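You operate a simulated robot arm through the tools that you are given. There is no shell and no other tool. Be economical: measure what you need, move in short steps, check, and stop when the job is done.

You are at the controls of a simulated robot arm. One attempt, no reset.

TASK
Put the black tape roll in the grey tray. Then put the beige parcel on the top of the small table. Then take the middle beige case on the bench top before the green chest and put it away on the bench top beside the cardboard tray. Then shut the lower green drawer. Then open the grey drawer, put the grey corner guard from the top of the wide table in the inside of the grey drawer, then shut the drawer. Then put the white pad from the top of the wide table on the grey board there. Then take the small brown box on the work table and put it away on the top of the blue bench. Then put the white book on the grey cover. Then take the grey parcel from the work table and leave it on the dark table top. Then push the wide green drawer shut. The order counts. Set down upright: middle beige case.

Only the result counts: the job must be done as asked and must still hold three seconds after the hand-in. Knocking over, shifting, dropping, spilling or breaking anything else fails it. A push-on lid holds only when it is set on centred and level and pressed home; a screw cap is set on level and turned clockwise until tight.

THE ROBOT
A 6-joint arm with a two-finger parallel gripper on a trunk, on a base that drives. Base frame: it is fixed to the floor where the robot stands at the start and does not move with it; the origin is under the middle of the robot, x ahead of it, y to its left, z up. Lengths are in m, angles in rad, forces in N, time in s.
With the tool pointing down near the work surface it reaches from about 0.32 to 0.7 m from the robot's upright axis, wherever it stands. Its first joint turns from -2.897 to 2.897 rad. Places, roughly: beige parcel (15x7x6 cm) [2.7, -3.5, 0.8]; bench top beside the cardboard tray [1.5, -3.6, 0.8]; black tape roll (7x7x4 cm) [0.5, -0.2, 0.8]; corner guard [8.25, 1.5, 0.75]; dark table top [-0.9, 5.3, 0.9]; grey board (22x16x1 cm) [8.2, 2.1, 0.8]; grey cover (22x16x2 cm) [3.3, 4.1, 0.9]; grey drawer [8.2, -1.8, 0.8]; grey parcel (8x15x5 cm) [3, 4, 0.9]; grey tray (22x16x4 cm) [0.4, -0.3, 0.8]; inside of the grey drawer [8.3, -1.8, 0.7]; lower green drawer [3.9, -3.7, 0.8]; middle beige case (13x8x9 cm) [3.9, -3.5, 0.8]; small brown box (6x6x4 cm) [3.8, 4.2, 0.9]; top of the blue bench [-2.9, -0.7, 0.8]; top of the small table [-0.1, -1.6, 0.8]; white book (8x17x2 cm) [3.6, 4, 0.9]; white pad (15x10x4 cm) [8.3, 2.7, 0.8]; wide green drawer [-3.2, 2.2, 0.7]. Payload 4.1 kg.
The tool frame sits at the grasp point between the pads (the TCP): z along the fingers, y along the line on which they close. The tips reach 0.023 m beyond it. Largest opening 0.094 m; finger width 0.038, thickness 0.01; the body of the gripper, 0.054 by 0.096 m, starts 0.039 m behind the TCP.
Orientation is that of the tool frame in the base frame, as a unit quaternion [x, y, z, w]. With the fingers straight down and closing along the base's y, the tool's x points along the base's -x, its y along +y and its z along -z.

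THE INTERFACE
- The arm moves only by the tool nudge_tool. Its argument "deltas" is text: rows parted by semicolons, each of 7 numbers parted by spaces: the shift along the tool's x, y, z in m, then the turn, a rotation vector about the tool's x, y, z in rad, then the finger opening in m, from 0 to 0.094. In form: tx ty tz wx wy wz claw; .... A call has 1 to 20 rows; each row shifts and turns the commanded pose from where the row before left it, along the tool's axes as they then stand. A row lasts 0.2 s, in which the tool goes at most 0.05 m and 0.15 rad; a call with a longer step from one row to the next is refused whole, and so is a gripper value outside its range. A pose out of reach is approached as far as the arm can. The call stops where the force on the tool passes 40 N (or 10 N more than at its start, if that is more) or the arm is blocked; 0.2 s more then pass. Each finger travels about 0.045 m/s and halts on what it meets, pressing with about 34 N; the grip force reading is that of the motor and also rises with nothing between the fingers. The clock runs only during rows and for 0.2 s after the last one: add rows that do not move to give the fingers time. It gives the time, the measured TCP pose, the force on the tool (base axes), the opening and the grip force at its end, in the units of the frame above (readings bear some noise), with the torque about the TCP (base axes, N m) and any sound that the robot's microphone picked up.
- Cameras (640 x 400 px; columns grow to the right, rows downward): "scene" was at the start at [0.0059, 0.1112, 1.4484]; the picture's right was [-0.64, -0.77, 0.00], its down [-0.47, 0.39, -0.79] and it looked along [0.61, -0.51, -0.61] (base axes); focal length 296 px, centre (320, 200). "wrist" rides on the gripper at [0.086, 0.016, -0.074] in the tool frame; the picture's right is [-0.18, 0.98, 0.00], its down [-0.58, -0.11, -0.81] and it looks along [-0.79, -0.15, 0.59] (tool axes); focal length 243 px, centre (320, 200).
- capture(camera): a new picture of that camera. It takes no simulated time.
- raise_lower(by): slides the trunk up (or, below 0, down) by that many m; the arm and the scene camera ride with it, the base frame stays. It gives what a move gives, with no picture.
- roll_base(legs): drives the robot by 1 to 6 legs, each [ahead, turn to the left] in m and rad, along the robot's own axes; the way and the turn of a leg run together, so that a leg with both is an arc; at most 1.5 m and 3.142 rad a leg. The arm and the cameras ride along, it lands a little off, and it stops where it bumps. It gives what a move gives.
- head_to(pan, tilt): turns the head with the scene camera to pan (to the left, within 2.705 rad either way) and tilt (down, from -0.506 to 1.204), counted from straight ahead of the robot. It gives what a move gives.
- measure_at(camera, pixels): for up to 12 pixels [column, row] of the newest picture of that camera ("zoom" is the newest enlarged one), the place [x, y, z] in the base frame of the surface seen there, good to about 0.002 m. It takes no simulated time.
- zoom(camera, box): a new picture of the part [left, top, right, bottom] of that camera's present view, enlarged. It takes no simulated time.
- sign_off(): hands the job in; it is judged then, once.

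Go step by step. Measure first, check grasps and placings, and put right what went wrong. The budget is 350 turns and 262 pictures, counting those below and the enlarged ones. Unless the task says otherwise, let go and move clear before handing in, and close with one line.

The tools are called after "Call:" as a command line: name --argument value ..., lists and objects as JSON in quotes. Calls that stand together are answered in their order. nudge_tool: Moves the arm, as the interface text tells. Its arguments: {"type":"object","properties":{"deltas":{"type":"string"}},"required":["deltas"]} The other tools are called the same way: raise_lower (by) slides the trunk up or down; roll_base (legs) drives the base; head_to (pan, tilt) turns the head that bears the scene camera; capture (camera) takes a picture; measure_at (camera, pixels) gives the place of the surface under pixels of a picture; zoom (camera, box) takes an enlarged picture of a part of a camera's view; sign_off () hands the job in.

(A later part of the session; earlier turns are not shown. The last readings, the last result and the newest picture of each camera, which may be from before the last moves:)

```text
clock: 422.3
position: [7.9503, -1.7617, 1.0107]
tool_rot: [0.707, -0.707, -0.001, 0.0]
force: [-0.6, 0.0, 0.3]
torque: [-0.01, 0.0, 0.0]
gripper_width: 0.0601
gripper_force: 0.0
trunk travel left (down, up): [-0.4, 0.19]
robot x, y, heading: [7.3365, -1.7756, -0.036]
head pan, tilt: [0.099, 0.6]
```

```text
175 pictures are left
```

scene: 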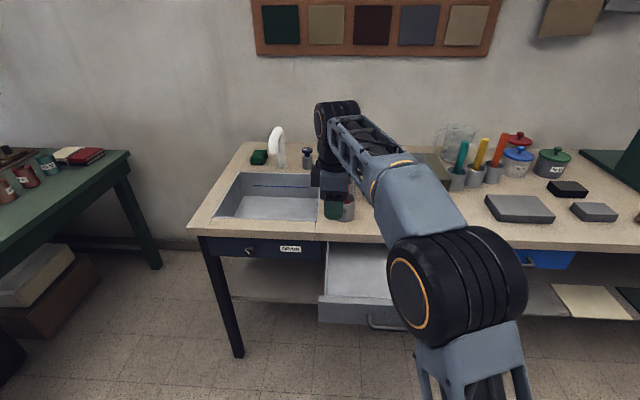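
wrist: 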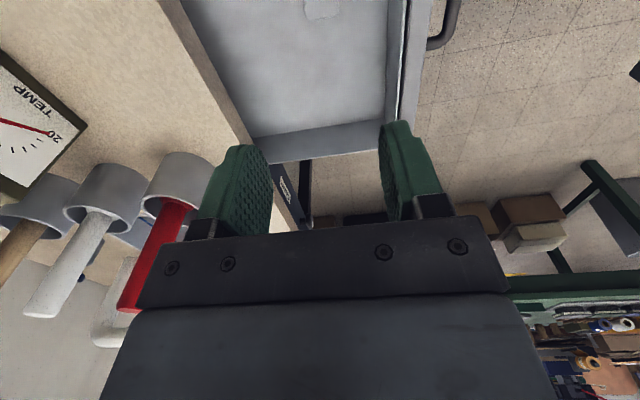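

The guard lies in the drawer. Now I'll turn to neutral yaw, close the fingers, and come down in front of the handle to push the bar.

Call:
nudge_tool --deltas "0 0 0 0 0 0.1428 0; 0 0 0 0 0 0.1428 0; 0 0 0 0 0 0.1428 0; 0 0 0 0 0 0.1428 0; 0 0 0 0 0 0.1428 0; 0 0 0 0 0 0.1428 0; 0 0 0 0 0 0.1428 0; 0 0 0 0 0 0.1428 0; 0 0 0 0 0 0.1428 0; 0 0 0 0 0 0.1428 0; 0 0 0 0 0 0.1428 0; 0.04 0.0016 0 0 0 0 0; 0.04 0.0016 0 0 0 0 0; 0.04 0.0016 0 0 0 0 0; 0.04 0.0016 0 0 0 0 0; 0.04 0.0016 0 0 0 0 0; 0 0 0 0 0 0 0"

Call:
nudge_tool --deltas "0 0 0.05 0 0 0 0; 0 0 0.05 0 0 0 0; 0 0 0.05 0 0 0 0; 0 0 0.05 0 0 0 0; 0 0 0.03 0 0 0 0; 0 0 0 0 0 0 0"

Call:
capture --camera "wrist"

Call:
capture --camera "scene"

```text
clock: 425.9
position: [7.7463, -1.7529, 1.0115]
tool_rot: [0.0, 1.0, 0.001, 0.0]
force: [0.1, 0.7, -0.2]
torque: [0.01, 0.0, -0.01]
gripper_width: 0.0003
gripper_force: 33.9
trunk travel left (down, up): [-0.4, 0.19]
robot x, y, heading: [7.3403, -1.7749, -0.037]
head pan, tilt: [0.099, 0.6]
```

```text
clock: 427.3
position: [7.7509, -1.7512, 0.7789]
tool_rot: [0.001, 1.0, 0.001, 0.0]
force: [-0.4, -0.4, -0.1]
torque: [0.01, -0.01, -0.01]
gripper_width: 0.0001
gripper_force: 34.5
trunk travel left (down, up): [-0.4, 0.19]
robot x, y, heading: [7.3383, -1.7786, -0.042]
head pan, tilt: [0.099, 0.6]
```

```text
174 pictures are left
```

wrist: 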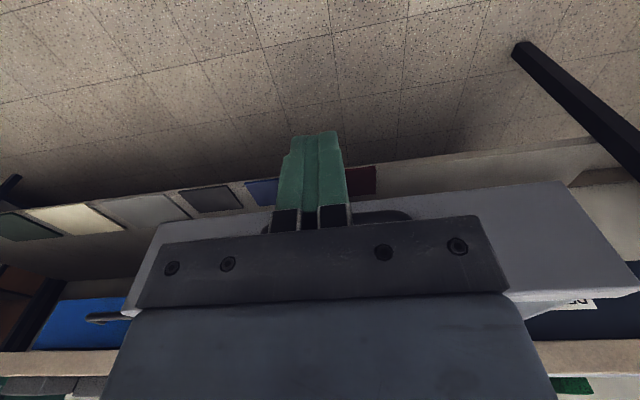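

```text
173 pictures are left
```

scene: 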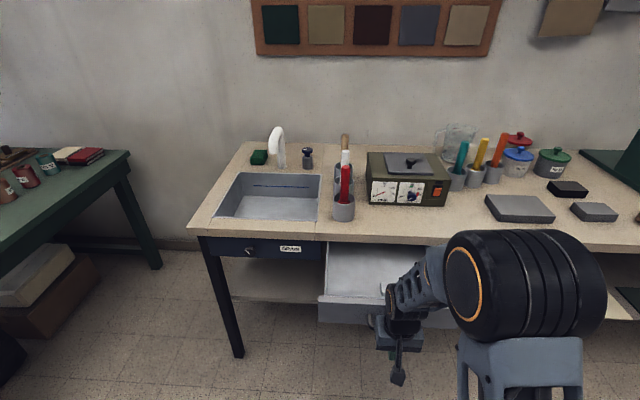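

I'll push the bar gently along +X.

Call:
nudge_tool --deltas "-0.02 0 0 0 0 0 0; -0.02 0 0 0 0 0 0; -0.02 0 0 0 0 0 0; -0.02 0 0 0 0 0 0; -0.02 0 0 0 0 0 0; -0.02 0 0 0 0 0 0; -0.02 0 0 0 0 0 0; -0.02 0 0 0 0 0 0; -0.02 0 0 0 0 0 0; -0.02 0 0 0 0 0 0; -0.02 0 0 0 0 0 0; -0.01 0 0 0 0 0 0; 0 0 0 0 0 0 0"

Call:
capture --camera "scene"

```text
clock: 430.1
position: [7.9805, -1.7513, 0.7778]
tool_rot: [0.0, 1.0, 0.0, 0.0]
force: [0.3, 0.7, 0.4]
torque: [-0.04, -0.01, -0.01]
gripper_width: 0.0
gripper_force: 33.8
trunk travel left (down, up): [-0.4, 0.19]
robot x, y, heading: [7.3352, -1.7734, -0.038]
head pan, tilt: [0.099, 0.6]
```

```text
172 pictures are left
```

scene: 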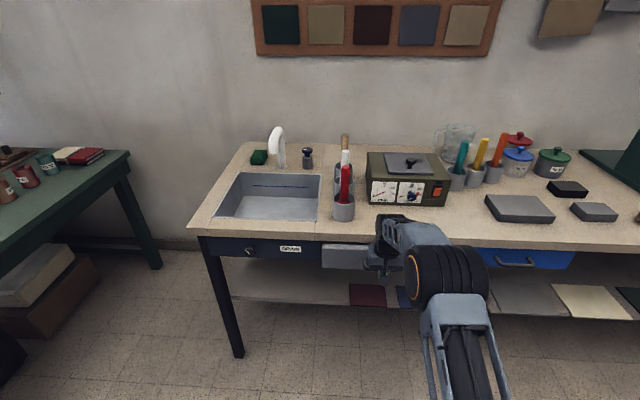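

Almost home. I'll push further in small steps until the stop is felt.

Call:
nudge_tool --deltas "-0.01 0 0 0 0 0 0; -0.01 0 0 0 0 0 0; -0.006 0 0 0 0 0 0; -0.006 0 0 0 0 0 0; -0.004 0 0 0 0 0 0; -0.004 0 0 0 0 0 0; -0.004 0 0 0 0 0 0; 0 0 0 0 0 0 0"

Call:
capture --camera "scene"

```text
clock: 431.9
position: [8.0226, -1.7516, 0.7799]
tool_rot: [0.0, 1.0, 0.0, -0.002]
force: [-27.5, -0.6, 2.1]
torque: [0.13, 0.37, -0.08]
gripper_width: 0.0
gripper_force: 34.0
trunk travel left (down, up): [-0.4, 0.19]
robot x, y, heading: [7.3376, -1.7793, -0.041]
head pan, tilt: [0.099, 0.6]
```

```text
171 pictures are left
```

scene: 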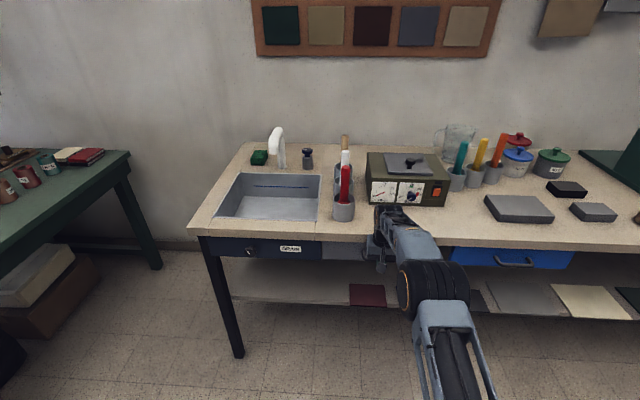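

The stop is felt (27 N). I'll back off, rise, and measure the drawer face.

Call:
nudge_tool --deltas "0.02 0 0 0 0 0 0; 0.04 0 0 0 0 0 0; 0.04 0 0 0 0 0 0; 0.04 0 0 0 0 0 0; 0.04 0 0 0 0 0 0; 0 0 -0.05 0 0 0 0; 0 0 -0.05 0 0 0 0; 0 0 -0.05 0 0 0 0; 0 0 -0.05 0 0 0 0; 0 0 -0.05 0 0 0 0; 0 0 -0.05 0 0 0 0; 0 0 0 0 0 0 0"

Call:
capture --camera "scene"

Call:
measure_at --camera "scene" --pixels '[[335, 250], [345, 255], [350, 248], [265, 248], [325, 258]]'

```text
clock: 434.5
position: [7.8435, -1.7488, 1.0774]
tool_rot: [0.0, 1.0, 0.001, 0.001]
force: [0.2, -0.1, 0.1]
torque: [0.01, 0.01, -0.01]
gripper_width: 0.0002
gripper_force: 32.9
trunk travel left (down, up): [-0.4, 0.19]
robot x, y, heading: [7.3358, -1.78, -0.039]
head pan, tilt: [0.099, 0.6]
```

```text
170 pictures are left
```

scene: 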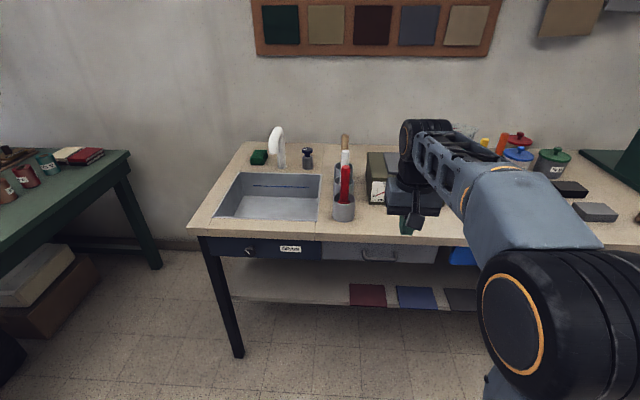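

```text
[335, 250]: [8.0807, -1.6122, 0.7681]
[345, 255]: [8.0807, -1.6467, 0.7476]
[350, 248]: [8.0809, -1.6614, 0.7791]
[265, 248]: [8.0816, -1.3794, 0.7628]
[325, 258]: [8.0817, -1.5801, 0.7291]
```

The drawer is home (x=8.081). I'll drive back round to the wide table for the white pad.

Call:
roll_base --legs '[[0, 1.61], [0.66, 0], [0, 1.571], [1.0, 0], [1.0, 0], [0, -1.571]]'

```text
clock: 459.3
position: [5.2795, -0.6388, 1.0768]
tool_rot: [0.728, -0.686, -0.001, 0.0]
force: [0.1, 0.1, 0.3]
torque: [0.0, -0.03, 0.0]
gripper_width: 0.0
gripper_force: 34.9
trunk travel left (down, up): [-0.4, 0.19]
robot x, y, heading: [5.3398, -1.1411, 1.593]
head pan, tilt: [0.099, 0.6]
```

Call:
roll_base --legs '[[1.05, -0.02], [1.05, 0], [0, -1.571], [1.4, 0], [0, 1.045], [1.4, 0]]'

Call:
roll_base --legs '[[0, -1.04]]'

Call:
head_to --pan 0.4 --tilt 0.6

Call:
capture --camera "scene"

```text
clock: 489.3
position: [7.5797, 2.6155, 1.0774]
tool_rot: [-0.528, 0.849, 0.001, 0.0]
force: [0.9, -0.1, 0.6]
torque: [0.02, 0.03, 0.01]
gripper_width: 0.0003
gripper_force: 33.7
trunk travel left (down, up): [-0.4, 0.19]
robot x, y, heading: [7.3802, 2.1506, 1.072]
head pan, tilt: [0.099, 0.6]
```

```text
clock: 492.4
position: [7.8833, 2.2133, 1.0766]
tool_rot: [-0.036, 0.999, 0.001, 0.0]
force: [0.0, -0.1, -0.3]
torque: [0.02, 0.04, -0.03]
gripper_width: 0.0
gripper_force: 33.9
trunk travel left (down, up): [-0.4, 0.19]
robot x, y, heading: [7.3789, 2.1513, 0.034]
head pan, tilt: [0.099, 0.6]
```

```text
clock: 493.2
position: [7.8837, 2.2127, 1.0775]
tool_rot: [-0.036, 0.999, 0.001, 0.001]
force: [1.2, 0.3, -0.4]
torque: [0.0, -0.01, -0.01]
gripper_width: 0.0001
gripper_force: 34.3
trunk travel left (down, up): [-0.4, 0.19]
robot x, y, heading: [7.3787, 2.1498, 0.031]
head pan, tilt: [0.4, 0.6]
```

```text
169 pictures are left
```

scene: 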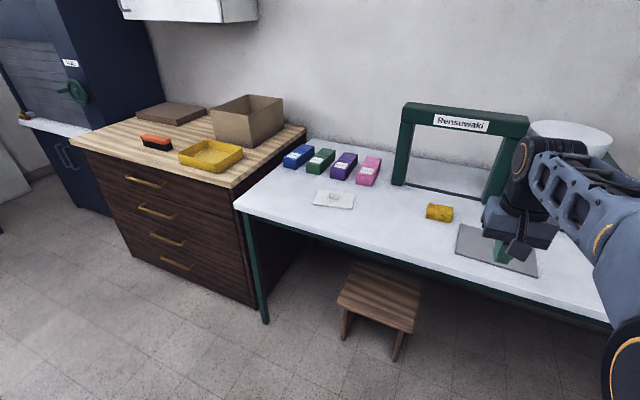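

Call:
zoom --camera "scene" --box '[294, 175, 374, 225]'

Call:
measure_at --camera "zoom" --pixels '[[150, 225], [195, 125], [475, 155], [465, 260], [310, 150], [285, 170], [345, 170], [315, 180], [315, 155], [250, 200], [400, 220]]'

Call:
measure_at --camera "scene" --pixels '[[460, 228], [456, 250], [537, 275], [475, 235], [520, 262], [440, 205], [452, 215]]'

```text
8.00 times, centred on (334, 200) of scene
```

zoom: 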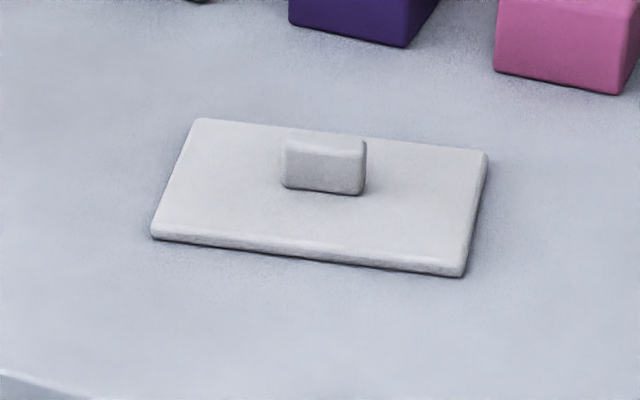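

```text
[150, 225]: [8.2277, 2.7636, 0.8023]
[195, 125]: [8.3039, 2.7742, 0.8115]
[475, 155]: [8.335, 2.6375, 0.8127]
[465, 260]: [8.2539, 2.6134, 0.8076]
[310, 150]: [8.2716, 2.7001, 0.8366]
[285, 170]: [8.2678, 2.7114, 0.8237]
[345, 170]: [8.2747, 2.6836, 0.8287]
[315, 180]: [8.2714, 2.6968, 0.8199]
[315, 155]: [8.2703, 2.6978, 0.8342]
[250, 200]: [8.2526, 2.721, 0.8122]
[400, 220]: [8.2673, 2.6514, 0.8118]
```

```text
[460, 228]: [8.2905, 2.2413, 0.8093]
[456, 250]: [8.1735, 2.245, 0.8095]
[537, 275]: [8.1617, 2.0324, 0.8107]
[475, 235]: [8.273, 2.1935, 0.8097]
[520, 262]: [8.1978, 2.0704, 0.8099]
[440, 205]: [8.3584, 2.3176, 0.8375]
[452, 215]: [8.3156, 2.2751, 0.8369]
```

The pad is a plate with a central block handle (top z 0.837), centre ≈(8.28, 2.697), turned ~0.17 rad. The board spans y 2.03–2.24, x 8.16–8.32. I'll move the base to (7.72, 2.4), which reaches both.

Call:
roll_base --legs '[[0, 0.6], [0.42, 0], [0, -0.632]]'

Call:
capture --camera "scene"

```text
clock: 499.1
position: [8.2254, 2.4502, 1.0769]
tool_rot: [-0.021, 1.0, 0.0, 0.0]
force: [0.1, 0.5, -0.5]
torque: [0.01, 0.02, -0.01]
gripper_width: 0.0002
gripper_force: 34.0
trunk travel left (down, up): [-0.4, 0.19]
robot x, y, heading: [7.7213, 2.4048, -0.002]
head pan, tilt: [0.4, 0.6]
```

```text
167 pictures are left
```

scene: 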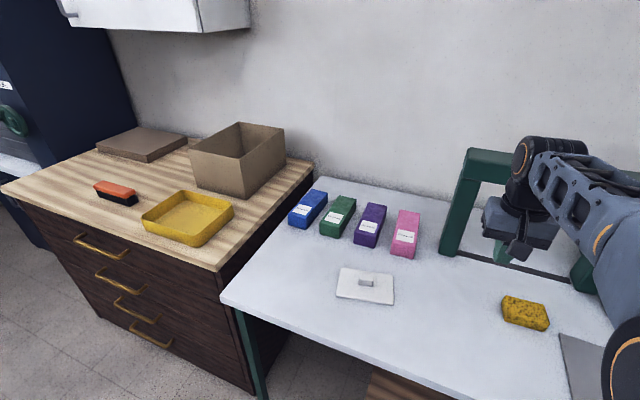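

Call:
zoom --camera "scene" --box '[325, 255, 405, 305]'

Call:
measure_at --camera "zoom" --pixels '[[275, 185], [380, 190], [270, 210], [385, 215], [275, 240], [378, 250], [325, 205], [100, 305], [150, 115], [555, 150], [545, 370]]'

```text
8.00 times, centred on (365, 280) of scene
```

zoom: 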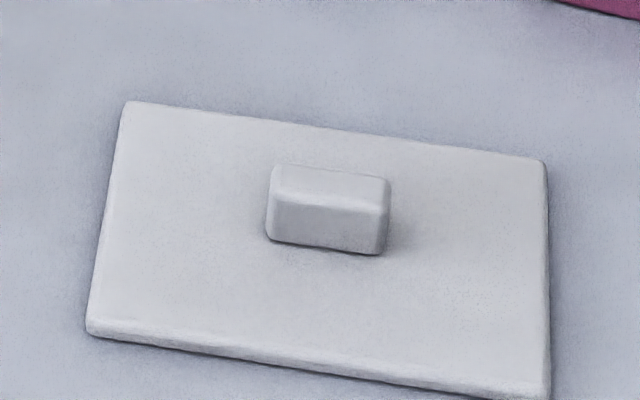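

```text
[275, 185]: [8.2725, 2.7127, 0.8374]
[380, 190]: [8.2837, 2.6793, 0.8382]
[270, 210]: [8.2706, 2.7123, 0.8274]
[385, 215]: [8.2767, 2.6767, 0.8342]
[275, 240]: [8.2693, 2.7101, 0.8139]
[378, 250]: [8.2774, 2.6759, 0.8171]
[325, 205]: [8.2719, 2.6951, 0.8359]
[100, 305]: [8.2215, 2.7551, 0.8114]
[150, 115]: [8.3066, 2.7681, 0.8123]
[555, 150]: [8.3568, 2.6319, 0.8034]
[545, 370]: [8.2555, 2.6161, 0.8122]
```

I'll align to the pad (yaw -0.15), move above its block, and look.

Call:
nudge_tool --deltas "0 0 0 0 0 -0.15 0.07; -0.0169 0.0385 0 0 0 0 0.07; -0.0169 0.0385 0 0 0 0 0.07; -0.0169 0.0385 0 0 0 0 0.07; -0.0169 0.0385 0 0 0 0 0.07; -0.0169 0.0385 0 0 0 0 0.07; -0.0169 0.0385 0 0 0 0 0.07; 0 0 0.05 0 0 0 0.07; 0 0 0.05 0 0 0 0.07; 0 0 0.04 0 0 0 0.07; 0 0 0 0 0 0 0.07"

Call:
zoom --camera "wrist" --box '[160, 0, 480, 200]'

```text
clock: 501.5
position: [8.2815, 2.6968, 0.9384]
tool_rot: [-0.095, 0.995, 0.0, 0.0]
force: [1.2, -0.2, 0.0]
torque: [-0.03, -0.02, 0.0]
gripper_width: 0.07
gripper_force: 0.1
trunk travel left (down, up): [-0.4, 0.19]
robot x, y, heading: [7.7223, 2.4, -0.0]
head pan, tilt: [0.4, 0.6]
```

```text
2.00 times, centred on (320, 100) of wrist
```

zoom: 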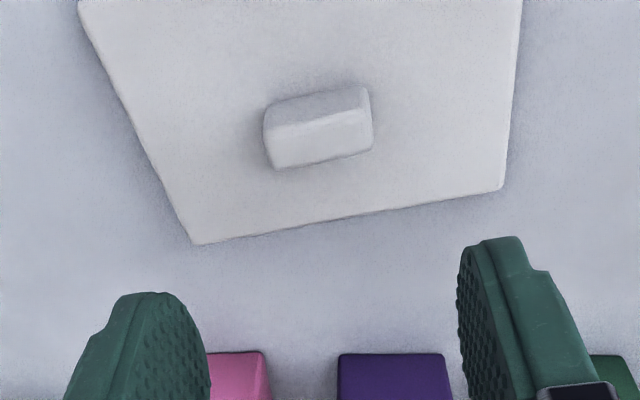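

Call:
measure_at --camera "zoom" --pixels '[[198, 238], [498, 187], [275, 130], [368, 110], [270, 112], [360, 90], [280, 160], [368, 145]]'

```text
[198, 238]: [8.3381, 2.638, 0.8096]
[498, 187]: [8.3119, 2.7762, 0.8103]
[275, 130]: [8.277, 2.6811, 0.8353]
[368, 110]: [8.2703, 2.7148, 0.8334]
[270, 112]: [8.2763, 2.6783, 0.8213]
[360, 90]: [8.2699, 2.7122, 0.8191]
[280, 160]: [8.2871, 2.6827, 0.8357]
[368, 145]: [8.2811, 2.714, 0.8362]
```

Aligned; block centred at (8.279, 2.697). I'll descend to z 0.84 and grip.

Call:
nudge_tool --deltas "0.002 0 0.04 0 0 0 0.07; 0 0 0.04 0 0 0 0.07; 0 0 0.017 0 0 0 0.07; 0 0 0 0 0 0 0.07; 0 0 0 0 0 0 0.01; 0 0 0 0 0 0 0.01; 0 0 0 0 0 0 0.01; 0 0 0 0 0 0 0.01; 0 0 0 0 0 0 0.01"

Call:
nudge_tool --deltas "0 0 -0.02 0 0 0 0.01; 0 0 -0.04 0 0 0 0.01; 0 0 -0.04 0 0 0 0.01; 0 0 0 0 0 0 0.01"

Call:
capture --camera "wrist"

Call:
capture --camera "scene"

```text
clock: 503.5
position: [8.2797, 2.6952, 0.8395]
tool_rot: [-0.097, 0.995, 0.0, 0.001]
force: [0.7, 0.3, 0.1]
torque: [-0.03, 0.0, -0.01]
gripper_width: 0.0395
gripper_force: 34.5
trunk travel left (down, up): [-0.4, 0.19]
robot x, y, heading: [7.7241, 2.3996, 0.005]
head pan, tilt: [0.4, 0.6]
```

```text
clock: 504.5
position: [8.2801, 2.6955, 0.9401]
tool_rot: [-0.096, 0.995, 0.0, 0.002]
force: [0.8, 0.2, -0.9]
torque: [-0.03, -0.02, -0.03]
gripper_width: 0.0393
gripper_force: 34.1
trunk travel left (down, up): [-0.4, 0.19]
robot x, y, heading: [7.7214, 2.4012, -0.0]
head pan, tilt: [0.4, 0.6]
```

```text
164 pictures are left
```

wrist: 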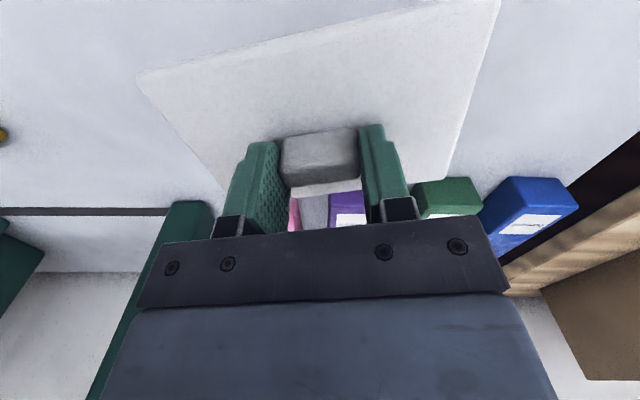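

```text
163 pictures are left
```

scene: 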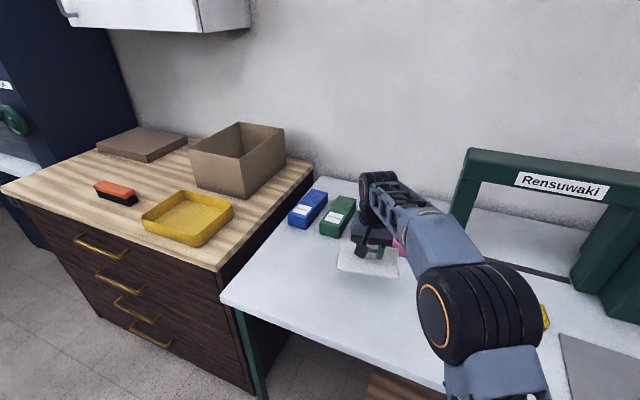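

The pad is level in the grip. I'll measure the frame's foot and re-check the board before carrying across.

Call:
measure_at --camera "scene" --pixels '[[447, 250], [470, 215], [545, 318], [575, 270], [562, 335], [620, 372]]'

Call:
head_to --pan -0.1 --tilt 0.7

Call:
capture --camera "scene"

```text
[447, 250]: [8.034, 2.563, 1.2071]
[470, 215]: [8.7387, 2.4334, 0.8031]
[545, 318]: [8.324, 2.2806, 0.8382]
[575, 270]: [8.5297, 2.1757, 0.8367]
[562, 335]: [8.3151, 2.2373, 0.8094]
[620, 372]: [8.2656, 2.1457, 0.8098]
```

```text
clock: 505.5
position: [8.2811, 2.6964, 0.9402]
tool_rot: [-0.096, 0.995, 0.0, 0.0]
force: [-0.4, -0.7, -0.2]
torque: [0.01, 0.0, 0.03]
gripper_width: 0.0393
gripper_force: 33.9
trunk travel left (down, up): [-0.4, 0.19]
robot x, y, heading: [7.7226, 2.402, -0.002]
head pan, tilt: [-0.099, 0.7]
```

```text
162 pictures are left
```

scene: 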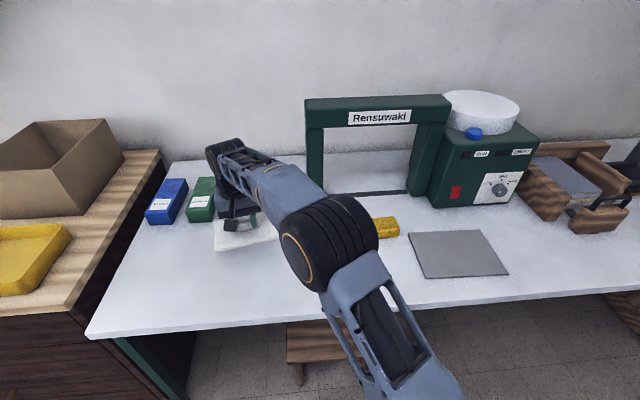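

Call:
measure_at --camera "scene" --pixels '[[411, 234], [482, 231], [506, 272], [426, 277], [455, 253], [315, 185], [425, 195], [398, 232]]'

```text
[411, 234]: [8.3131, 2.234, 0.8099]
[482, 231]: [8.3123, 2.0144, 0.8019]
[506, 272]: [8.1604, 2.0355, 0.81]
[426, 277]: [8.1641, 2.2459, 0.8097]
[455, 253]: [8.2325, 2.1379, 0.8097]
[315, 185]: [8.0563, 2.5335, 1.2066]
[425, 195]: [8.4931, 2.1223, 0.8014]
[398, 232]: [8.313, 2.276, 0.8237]
```

Board centre is (8.237, 2.135). I'll lift slightly, turn to align, and carry the pad over it.

Call:
nudge_tool --deltas "0 0 -0.03 0 0 0 0.01; 0 0 0 0 0 0.12 0.01; 0 0 0 0 0 0.12 0.01; 0.0012 -0.047 0 0 0 0 0.01; 0.0012 -0.047 0 0 0 0 0.01; 0.0012 -0.047 0 0 0 0 0.01; 0.0012 -0.047 0 0 0 0 0.01; 0.0012 -0.047 0 0 0 0 0.01; 0.0012 -0.047 0 0 0 0 0.01; 0.0012 -0.047 0 0 0 0 0.01; 0.0012 -0.047 0 0 0 0 0.01; 0.0012 -0.047 0 0 0 0 0.01; 0.0012 -0.047 0 0 0 0 0.01; 0.0012 -0.047 0 0 0 0 0.01; 0.0012 -0.047 0 0 0 0 0.01; 0 0 0.05 0 0 0 0.01; 0 0 0.03 0 0 0 0.01; 0 0 0 0 0 0 0.01"

Call:
capture --camera "scene"

Call:
capture --camera "wrist"

```text
clock: 509.3
position: [8.2383, 2.1308, 0.889]
tool_rot: [0.023, 1.0, 0.002, -0.001]
force: [0.1, -0.3, -0.6]
torque: [0.0, -0.01, 0.02]
gripper_width: 0.0393
gripper_force: 34.1
trunk travel left (down, up): [-0.4, 0.19]
robot x, y, heading: [7.7187, 2.4043, 0.001]
head pan, tilt: [-0.099, 0.7]
```

```text
161 pictures are left
```

scene: 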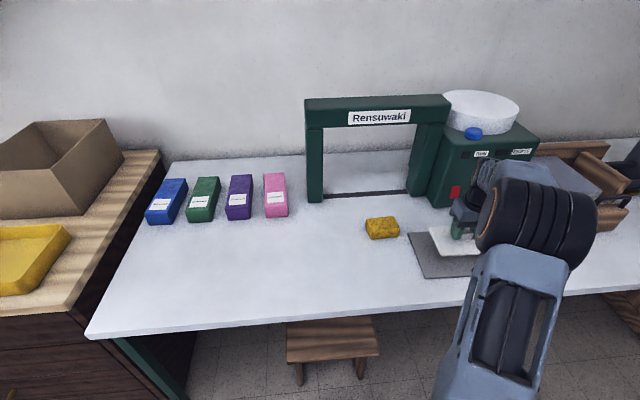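

```text
160 pictures are left
```

wrist: 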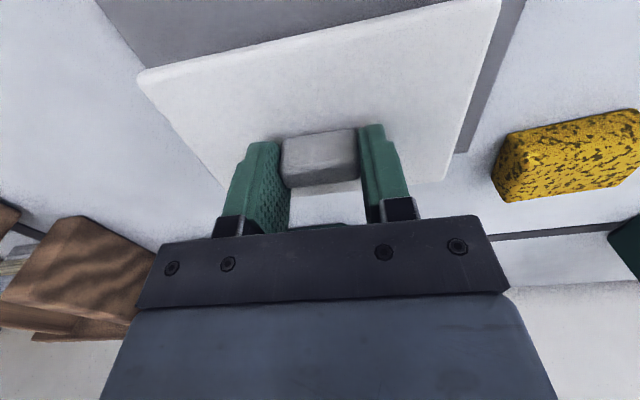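

Above the board. I'll lower 4 cm to just touch.

Call:
nudge_tool --deltas "0 0.003 0.03 0 0 0 0.01; 0 0 0.008 0 0 0 0.01; 0 0 0.003 0 0 0 0.01; 0 0 0 0 0 0 0.01"

```text
clock: 510.3
position: [8.2382, 2.1357, 0.8482]
tool_rot: [0.024, 1.0, 0.0, 0.0]
force: [-0.2, -0.2, -0.9]
torque: [-0.03, -0.01, -0.01]
gripper_width: 0.0393
gripper_force: 33.9
trunk travel left (down, up): [-0.4, 0.19]
robot x, y, heading: [7.7208, 2.4031, 0.004]
head pan, tilt: [-0.099, 0.7]
```

Call:
nudge_tool --deltas "0 0 0.002 0 0 0 0.01; 0 0 0 0 0 0 0.07; 0 0 0 0 0 0 0.07; 0 0 0 0 0 0 0.07; 0 0 -0.03 0 0 0 0.07; 0 0 -0.05 0 0 0 0.07; 0 0 -0.05 0 0 0 0.07; 0 0 -0.05 0 0 0 0.07; 0 0.03 -0.03 0 0 0 0.07; 0 0.05 0 0 0 0 0.07; 0 0.05 0 0 0 0 0.07; 0 0.05 0 0 0 0 0.07; 0 0.05 0 0 0 0 0.07; 0 0 0 0 0 0 0.07"

Call:
zoom --camera "scene" --box '[360, 190, 540, 300]'

```text
clock: 513.3
position: [8.251, 2.3681, 1.0577]
tool_rot: [0.024, 1.0, 0.001, 0.0]
force: [0.3, 0.5, 0.1]
torque: [-0.03, 0.0, -0.01]
gripper_width: 0.0699
gripper_force: 0.0
trunk travel left (down, up): [-0.4, 0.19]
robot x, y, heading: [7.7224, 2.4019, 0.002]
head pan, tilt: [-0.099, 0.7]
```

```text
3.56 times, centred on (450, 245) of scene
```

zoom: 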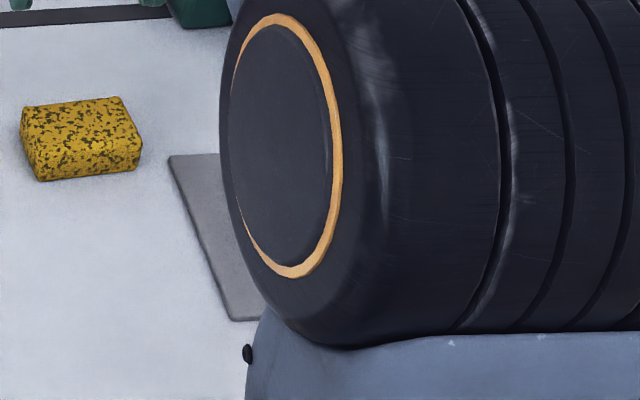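

The arm hides it; I'll back up 0.4 m and look.

Call:
roll_base --legs '[[-0.4, 0]]'

Call:
head_to --pan -0.2 --tilt 0.6

Call:
capture --camera "wrist"

Call:
capture --camera "scene"

```text
clock: 515.7
position: [7.8544, 2.3657, 1.0592]
tool_rot: [0.025, 1.0, 0.001, 0.0]
force: [-0.3, 0.7, -0.4]
torque: [-0.03, 0.0, -0.01]
gripper_width: 0.0699
gripper_force: 0.0
trunk travel left (down, up): [-0.4, 0.19]
robot x, y, heading: [7.3252, 2.3971, -0.003]
head pan, tilt: [-0.099, 0.7]
```

```text
clock: 516.4
position: [7.8569, 2.3645, 1.0575]
tool_rot: [0.025, 1.0, 0.001, 0.0]
force: [0.7, 0.5, -0.2]
torque: [-0.03, -0.01, -0.05]
gripper_width: 0.0703
gripper_force: 0.0
trunk travel left (down, up): [-0.4, 0.19]
robot x, y, heading: [7.3264, 2.402, -0.001]
head pan, tilt: [-0.201, 0.6]
```

```text
158 pictures are left
```

wrist: 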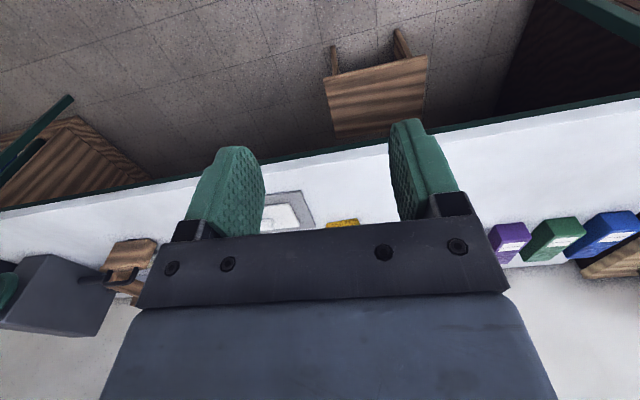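

```text
157 pictures are left
```

scene: 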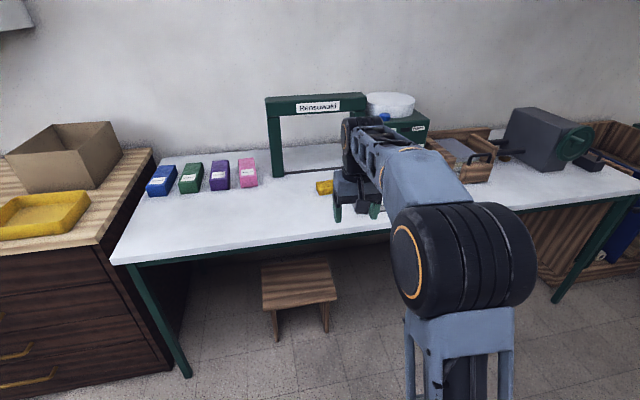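

The wrist view (285,210) shows the pad resting on the board. Next is the work table around (3.5, 4.1). I'll drive back west to (4.35, 1.1) and look.

Call:
roll_base --legs '[[0, -1.99], [1.5, 0], [0, -1.12], [1.2, 0], [1.15, 0], [0, -1.58]]'

Call:
head_to --pan 0.3 --tilt 0.4

Call:
capture --camera "scene"

```text
clock: 546.4
position: [4.4253, 1.3991, 1.058]
tool_rot: [-0.693, 0.721, 0.0, -0.001]
force: [1.2, 0.6, 0.4]
torque: [0.02, 0.03, -0.02]
gripper_width: 0.0701
gripper_force: 0.1
trunk travel left (down, up): [-0.4, 0.19]
robot x, y, heading: [4.3955, 0.8693, 1.577]
head pan, tilt: [-0.201, 0.6]
```

```text
clock: 547.3
position: [4.4262, 1.399, 1.0573]
tool_rot: [-0.693, 0.721, 0.0, 0.0]
force: [0.4, -0.3, 0.6]
torque: [-0.02, -0.01, 0.02]
gripper_width: 0.07
gripper_force: 0.1
trunk travel left (down, up): [-0.4, 0.19]
robot x, y, heading: [4.3935, 0.8697, 1.577]
head pan, tilt: [0.3, 0.4]
```

```text
156 pictures are left
```

scene: 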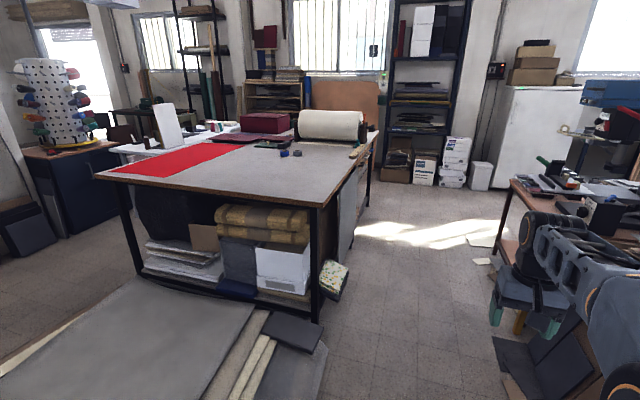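

Call:
zoom --camera "scene" --box '[180, 90, 400, 200]'

Call:
measure_at --camera "scene" --pixels '[[320, 205], [378, 135], [100, 175], [330, 130], [285, 152], [268, 145], [355, 150], [318, 320], [330, 290], [500, 260], [470, 205], [500, 345]]'

```text
2.91 times, centred on (290, 145) of scene
```

zoom: 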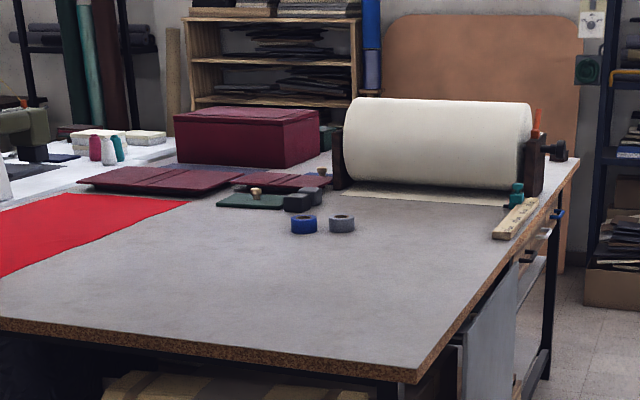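

```text
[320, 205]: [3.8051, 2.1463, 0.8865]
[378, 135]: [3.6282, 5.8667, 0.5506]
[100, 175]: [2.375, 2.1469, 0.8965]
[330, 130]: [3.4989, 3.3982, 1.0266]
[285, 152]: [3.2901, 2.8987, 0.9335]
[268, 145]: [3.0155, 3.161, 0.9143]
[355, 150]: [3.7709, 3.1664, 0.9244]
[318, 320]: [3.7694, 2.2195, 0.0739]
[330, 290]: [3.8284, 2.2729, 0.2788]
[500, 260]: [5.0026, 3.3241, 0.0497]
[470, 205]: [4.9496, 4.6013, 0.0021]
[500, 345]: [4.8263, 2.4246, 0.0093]
```

The table spans x 2.4–3.85 from y 2.15; the items must be beyond the white roll. The gap to the packing table (x 3.85–4.8) is passable at x≈4.33. I'll go north 2.3 m and look.

Call:
roll_base --legs '[[1.2, 0.012], [1.2, 0]]'

Call:
head_to --pan 0.6 --tilt 0.45

Call:
capture --camera "scene"

```text
clock: 559.0
position: [4.3559, 3.8016, 1.0582]
tool_rot: [-0.701, 0.713, 0.001, 0.0]
force: [0.2, -0.2, 0.5]
torque: [0.0, -0.02, 0.01]
gripper_width: 0.07
gripper_force: 0.0
trunk travel left (down, up): [-0.4, 0.19]
robot x, y, heading: [4.3403, 3.2655, 1.602]
head pan, tilt: [0.3, 0.4]
```

```text
clock: 559.9
position: [4.3557, 3.8009, 1.0574]
tool_rot: [-0.701, 0.714, 0.001, -0.001]
force: [-1.4, 0.1, -0.8]
torque: [0.02, 0.03, 0.0]
gripper_width: 0.0699
gripper_force: 0.0
trunk travel left (down, up): [-0.4, 0.19]
robot x, y, heading: [4.3399, 3.2696, 1.601]
head pan, tilt: [0.6, 0.45]
```

```text
154 pictures are left
```

scene: 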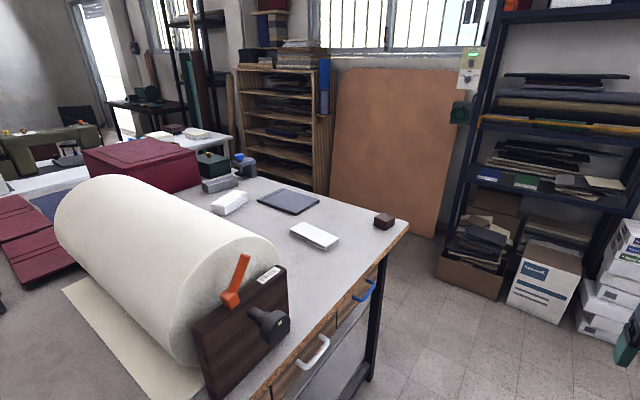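

I see the small brown box (384,221), white book (314,235), grey cover (289,200) and a grey parcel (220,184). Measuring.

Call:
measure_at --camera "scene" --pixels '[[384, 217], [314, 235], [289, 200], [220, 184], [229, 200], [408, 222], [255, 175], [272, 370], [365, 290], [435, 235], [340, 190], [212, 160]]'

Call:
zoom --camera "scene" --box '[190, 145, 420, 265]'

```text
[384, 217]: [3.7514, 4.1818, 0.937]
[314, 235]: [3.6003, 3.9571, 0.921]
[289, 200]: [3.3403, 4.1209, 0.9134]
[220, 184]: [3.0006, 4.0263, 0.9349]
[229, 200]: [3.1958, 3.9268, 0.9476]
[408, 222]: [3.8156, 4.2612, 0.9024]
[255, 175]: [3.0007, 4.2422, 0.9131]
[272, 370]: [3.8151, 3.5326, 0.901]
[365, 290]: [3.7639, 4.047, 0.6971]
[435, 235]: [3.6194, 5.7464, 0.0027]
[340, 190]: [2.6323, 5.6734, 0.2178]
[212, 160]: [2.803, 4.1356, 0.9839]
```

```text
2.78 times, centred on (305, 205) of scene
```

zoom: 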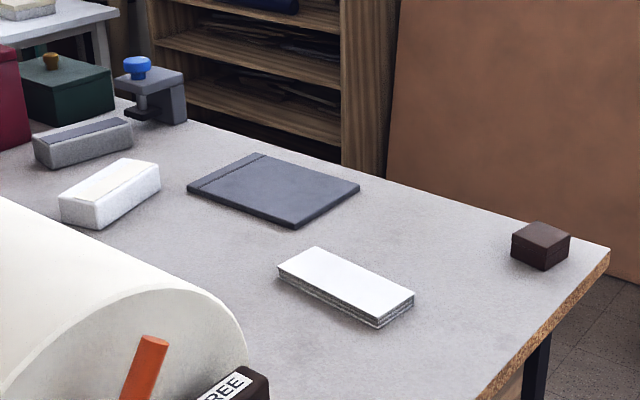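

The table top is at z 0.902 with north edge y≈4.28. I'll take the brown box from the east side: drive north 0.93 m, turn west, raise the trunk 0.1 m.

Call:
roll_base --legs '[[0.93, -0.03], [0, 1.57]]'

Call:
raise_lower --by 0.1

Call:
head_to --pan 0 --tilt 0.6

Call:
capture --camera "scene"

```text
clock: 568.5
position: [3.8022, 4.2358, 1.0574]
tool_rot: [1.0, -0.031, -0.001, 0.001]
force: [0.2, 1.1, -0.2]
torque: [0.02, 0.01, -0.01]
gripper_width: 0.0699
gripper_force: 0.1
trunk travel left (down, up): [-0.4, 0.19]
robot x, y, heading: [4.3325, 4.1936, 3.133]
head pan, tilt: [0.6, 0.45]
```

```text
clock: 569.9
position: [3.8015, 4.2359, 1.1586]
tool_rot: [1.0, -0.03, 0.0, 0.001]
force: [0.8, -0.1, 0.5]
torque: [-0.04, -0.01, -0.02]
gripper_width: 0.0701
gripper_force: 0.1
trunk travel left (down, up): [-0.5, 0.09]
robot x, y, heading: [4.3329, 4.1963, 3.136]
head pan, tilt: [0.6, 0.45]
```

```text
clock: 570.9
position: [3.8017, 4.2364, 1.1581]
tool_rot: [1.0, -0.031, 0.0, 0.001]
force: [0.9, -0.2, 0.0]
torque: [-0.03, -0.03, -0.03]
gripper_width: 0.0702
gripper_force: 0.2
trunk travel left (down, up): [-0.5, 0.09]
robot x, y, heading: [4.3323, 4.1984, 3.131]
head pan, tilt: [0.0, 0.6]
```

```text
152 pictures are left
```

scene: 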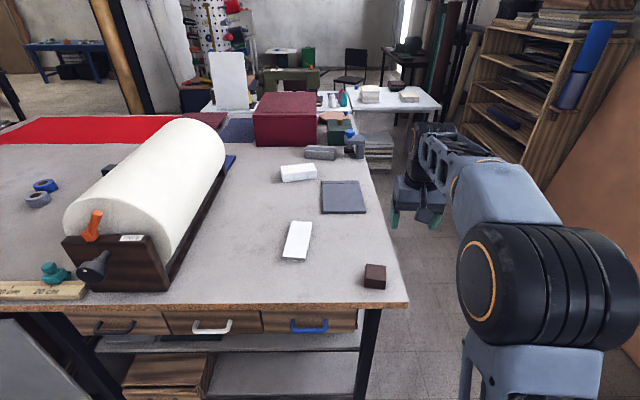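

Call:
zoom --camera "scene" --box '[335, 250, 415, 300]'

Call:
measure_at --camera "zoom" --pixels '[[270, 120], [405, 125], [400, 200], [245, 190], [330, 155], [235, 250], [395, 310], [320, 280]]'

```text
8.00 times, centred on (375, 275) of scene
```

zoom: 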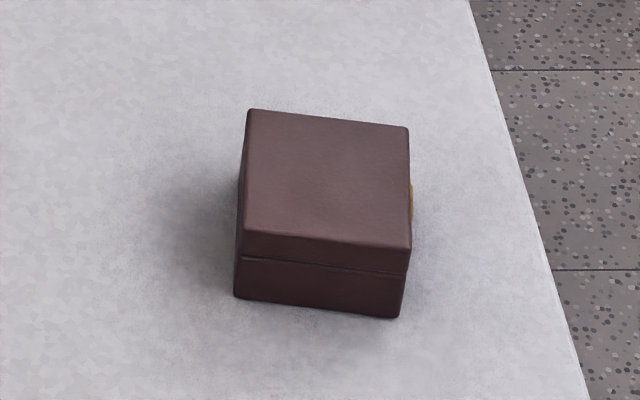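

```text
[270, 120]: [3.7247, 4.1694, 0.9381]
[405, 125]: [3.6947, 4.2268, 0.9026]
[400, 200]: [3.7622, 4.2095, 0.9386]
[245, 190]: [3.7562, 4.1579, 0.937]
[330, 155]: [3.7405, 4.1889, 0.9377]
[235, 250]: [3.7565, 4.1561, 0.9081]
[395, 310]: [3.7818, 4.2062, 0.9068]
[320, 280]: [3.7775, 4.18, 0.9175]
```

Call:
measure_at --camera "zoom" --pixels '[[250, 116], [402, 133], [405, 240], [248, 232], [328, 178], [300, 240], [370, 244]]'

```text
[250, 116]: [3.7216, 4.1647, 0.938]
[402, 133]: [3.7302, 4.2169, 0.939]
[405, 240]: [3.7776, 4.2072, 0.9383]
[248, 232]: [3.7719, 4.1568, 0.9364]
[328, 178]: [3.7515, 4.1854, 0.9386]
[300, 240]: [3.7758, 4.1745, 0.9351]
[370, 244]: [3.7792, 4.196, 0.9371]
```

Box centre (3.750, 4.186), turned ≈-0.13 rad, with a clasp on its north face; I'll grip across x instead.

Call:
nudge_tool --deltas "0 0 0 0 0 -0.1365 0.08; 0 0 0 0 0 -0.1365 0.08; 0 0 0 0 0 -0.1365 0.08; 0 0 0 0 0 -0.1365 0.08; 0 0 0 0 0 -0.1365 0.08; 0 0 0 0 0 -0.1365 0.08; 0 0 0 0 0 -0.1365 0.08; 0 0 0 0 0 -0.1365 0.08; 0 0 0 0 0 -0.1365 0.08; 0 0 0 0 0 -0.1365 0.08; 0 0 0 0 0 -0.1365 0.08; -0.0283 -0.0223 0 0 0 0 0.08; -0.0283 -0.0223 0 0 0 0 0.08; 0 0 0.05 0 0 0 0.08; 0 0 0.05 0 0 0 0.08; 0 0 0.04 0 0 0 0.08; 0 0 0 0 0 0 0.08"

Call:
zoom --camera "wrist" --box '[160, 0, 480, 200]'

```text
clock: 574.5
position: [3.7511, 4.1833, 1.0175]
tool_rot: [0.751, 0.66, -0.001, 0.001]
force: [-0.7, -0.3, -0.1]
torque: [0.0, 0.01, 0.02]
gripper_width: 0.0801
gripper_force: 0.0
trunk travel left (down, up): [-0.5, 0.09]
robot x, y, heading: [4.3338, 4.1959, 3.134]
head pan, tilt: [0.0, 0.6]
```

```text
2.00 times, centred on (320, 100) of wrist
```

zoom: 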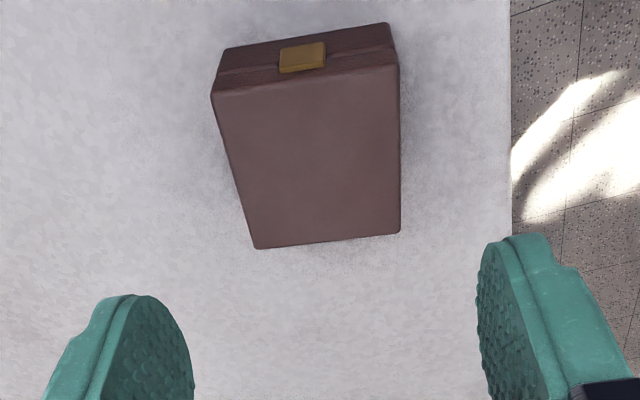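

Call:
measure_at --camera "zoom" --pixels '[[218, 95], [395, 72], [395, 228], [258, 243], [310, 150]]'

```text
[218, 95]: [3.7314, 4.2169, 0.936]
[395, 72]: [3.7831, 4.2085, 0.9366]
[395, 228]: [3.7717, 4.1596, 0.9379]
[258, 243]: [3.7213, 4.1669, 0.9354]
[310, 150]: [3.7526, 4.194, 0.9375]
```

Centre (3.752, 4.188); a small correction, then descend and grip.

Call:
nudge_tool --deltas "0.005 0 0.04 0 0 0 0.08; 0 0 0.03 0 0 0 0.08; 0 0 0.018 0 0 0 0.08; 0 0 0 0 0 0 0.08; 0 0 0 0 0 0 0.03; 0 0 0 0 0 0 0.03; 0 0 0 0 0 0 0.03; 0 0 0 0 0 0 0.03"

Call:
nudge_tool --deltas "0 0 -0.03 0 0 0 0.03; 0 0 -0.05 0 0 0 0.03; 0 0 -0.05 0 0 0 0.03; 0 0 -0.05 0 0 0 0.03; 0 0 0 0 0 0 0.03"

Call:
capture --camera "wrist"

```text
clock: 576.3
position: [3.7498, 4.1889, 0.931]
tool_rot: [0.752, 0.659, -0.001, 0.001]
force: [-0.1, 0.0, 0.1]
torque: [-0.02, -0.03, 0.01]
gripper_width: 0.0555
gripper_force: 33.6
trunk travel left (down, up): [-0.5, 0.09]
robot x, y, heading: [4.335, 4.1915, 3.132]
head pan, tilt: [0.0, 0.6]
```

```text
clock: 577.5
position: [3.7523, 4.1892, 1.112]
tool_rot: [0.752, 0.659, -0.001, 0.0]
force: [-0.1, -0.2, -0.3]
torque: [0.01, -0.01, -0.02]
gripper_width: 0.0555
gripper_force: 33.9
trunk travel left (down, up): [-0.5, 0.09]
robot x, y, heading: [4.3316, 4.1954, 3.13]
head pan, tilt: [0.0, 0.6]
```

```text
149 pictures are left
```

wrist: 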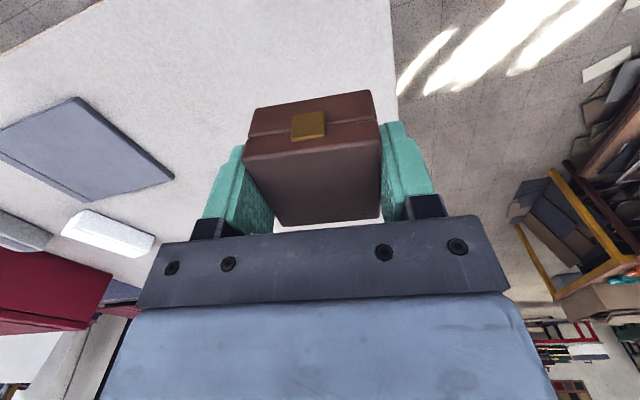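

The box is held. I'll drive south through the gap, then west along y≈0.85.

Call:
roll_base --legs '[[0, 1.58], [1.2, 0], [1.2, 0], [0.95, 0], [0, -1.571]]'

Call:
head_to --pan 0 --tilt 0.4

Call:
capture --camera "scene"

```text
clock: 601.6
position: [3.7291, 0.7962, 1.1131]
tool_rot: [0.746, 0.665, -0.001, 0.001]
force: [-0.4, -0.4, -0.6]
torque: [-0.01, -0.02, -0.02]
gripper_width: 0.0554
gripper_force: 34.3
trunk travel left (down, up): [-0.5, 0.09]
robot x, y, heading: [4.3113, 0.8113, -3.136]
head pan, tilt: [0.0, 0.6]
```

```text
clock: 602.4
position: [3.7301, 0.7963, 1.111]
tool_rot: [0.746, 0.666, -0.001, 0.001]
force: [0.8, 0.5, -1.7]
torque: [-0.05, -0.01, 0.0]
gripper_width: 0.0551
gripper_force: 33.5
trunk travel left (down, up): [-0.5, 0.09]
robot x, y, heading: [4.3055, 0.8081, -3.137]
head pan, tilt: [0.0, 0.4]
```

```text
148 pictures are left
```

scene: 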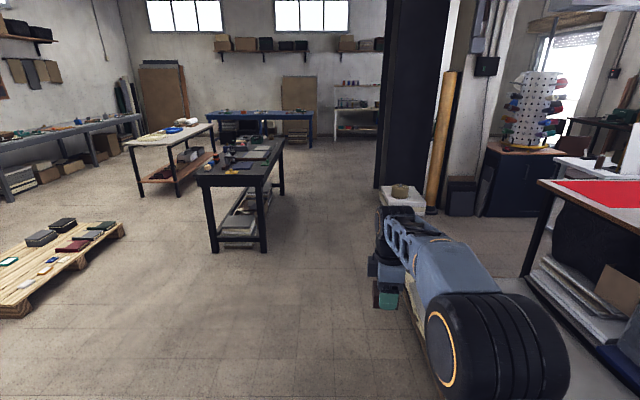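

The lane along y≈0.8 is clear. Driving west.

Call:
roll_base --legs '[[1.5, 0], [1.5, 0], [1.5, 0], [1.2, 0]]'

Call:
head_to --pan 0.4 --tilt 0.5

Call:
capture --camera "scene"

```text
clock: 629.3
position: [-1.9183, 0.7777, 1.1112]
tool_rot: [0.745, 0.667, 0.0, 0.0]
force: [0.8, -0.3, -0.7]
torque: [-0.01, 0.01, -0.01]
gripper_width: 0.0554
gripper_force: 34.0
trunk travel left (down, up): [-0.5, 0.09]
robot x, y, heading: [-1.3389, 0.7957, -3.134]
head pan, tilt: [0.0, 0.4]
```

```text
clock: 630.2
position: [-1.9168, 0.779, 1.1104]
tool_rot: [0.745, 0.667, 0.0, 0.0]
force: [0.2, -1.0, -0.5]
torque: [-0.02, 0.04, 0.03]
gripper_width: 0.0555
gripper_force: 34.3
trunk travel left (down, up): [-0.5, 0.09]
robot x, y, heading: [-1.3363, 0.7959, -3.132]
head pan, tilt: [0.4, 0.499]
```

```text
147 pictures are left
```

scene: 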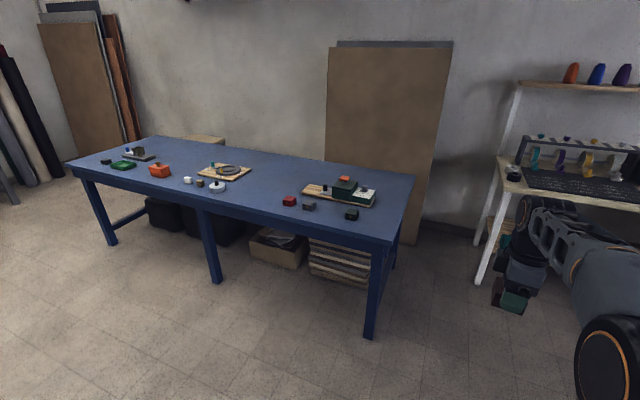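

Call:
measure_at --camera "scene" --pixels '[[380, 237], [68, 166], [415, 178], [265, 190], [300, 175], [250, 195], [289, 200], [220, 186], [320, 175], [270, 170], [255, 180]]'

Call:
zoom --camera "scene" --box '[180, 140, 400, 240]'

```text
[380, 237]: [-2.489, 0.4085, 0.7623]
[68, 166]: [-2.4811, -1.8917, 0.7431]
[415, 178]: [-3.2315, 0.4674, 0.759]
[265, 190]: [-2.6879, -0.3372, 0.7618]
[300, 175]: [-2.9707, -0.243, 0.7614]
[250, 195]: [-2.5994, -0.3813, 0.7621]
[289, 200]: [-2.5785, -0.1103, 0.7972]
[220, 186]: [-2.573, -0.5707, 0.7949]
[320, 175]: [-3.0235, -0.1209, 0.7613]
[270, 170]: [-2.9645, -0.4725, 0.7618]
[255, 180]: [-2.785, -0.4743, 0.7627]
```

```text
2.91 times, centred on (290, 190) of scene
```

zoom: 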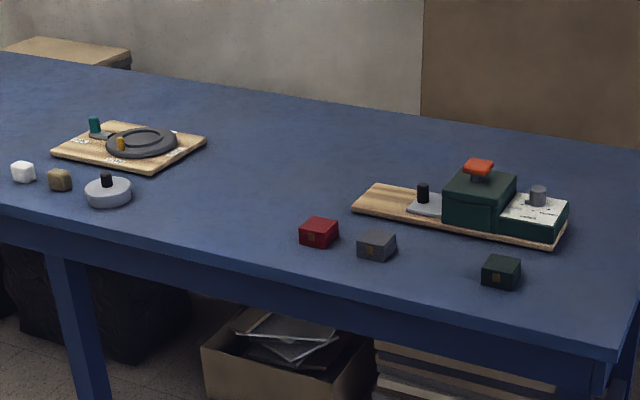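

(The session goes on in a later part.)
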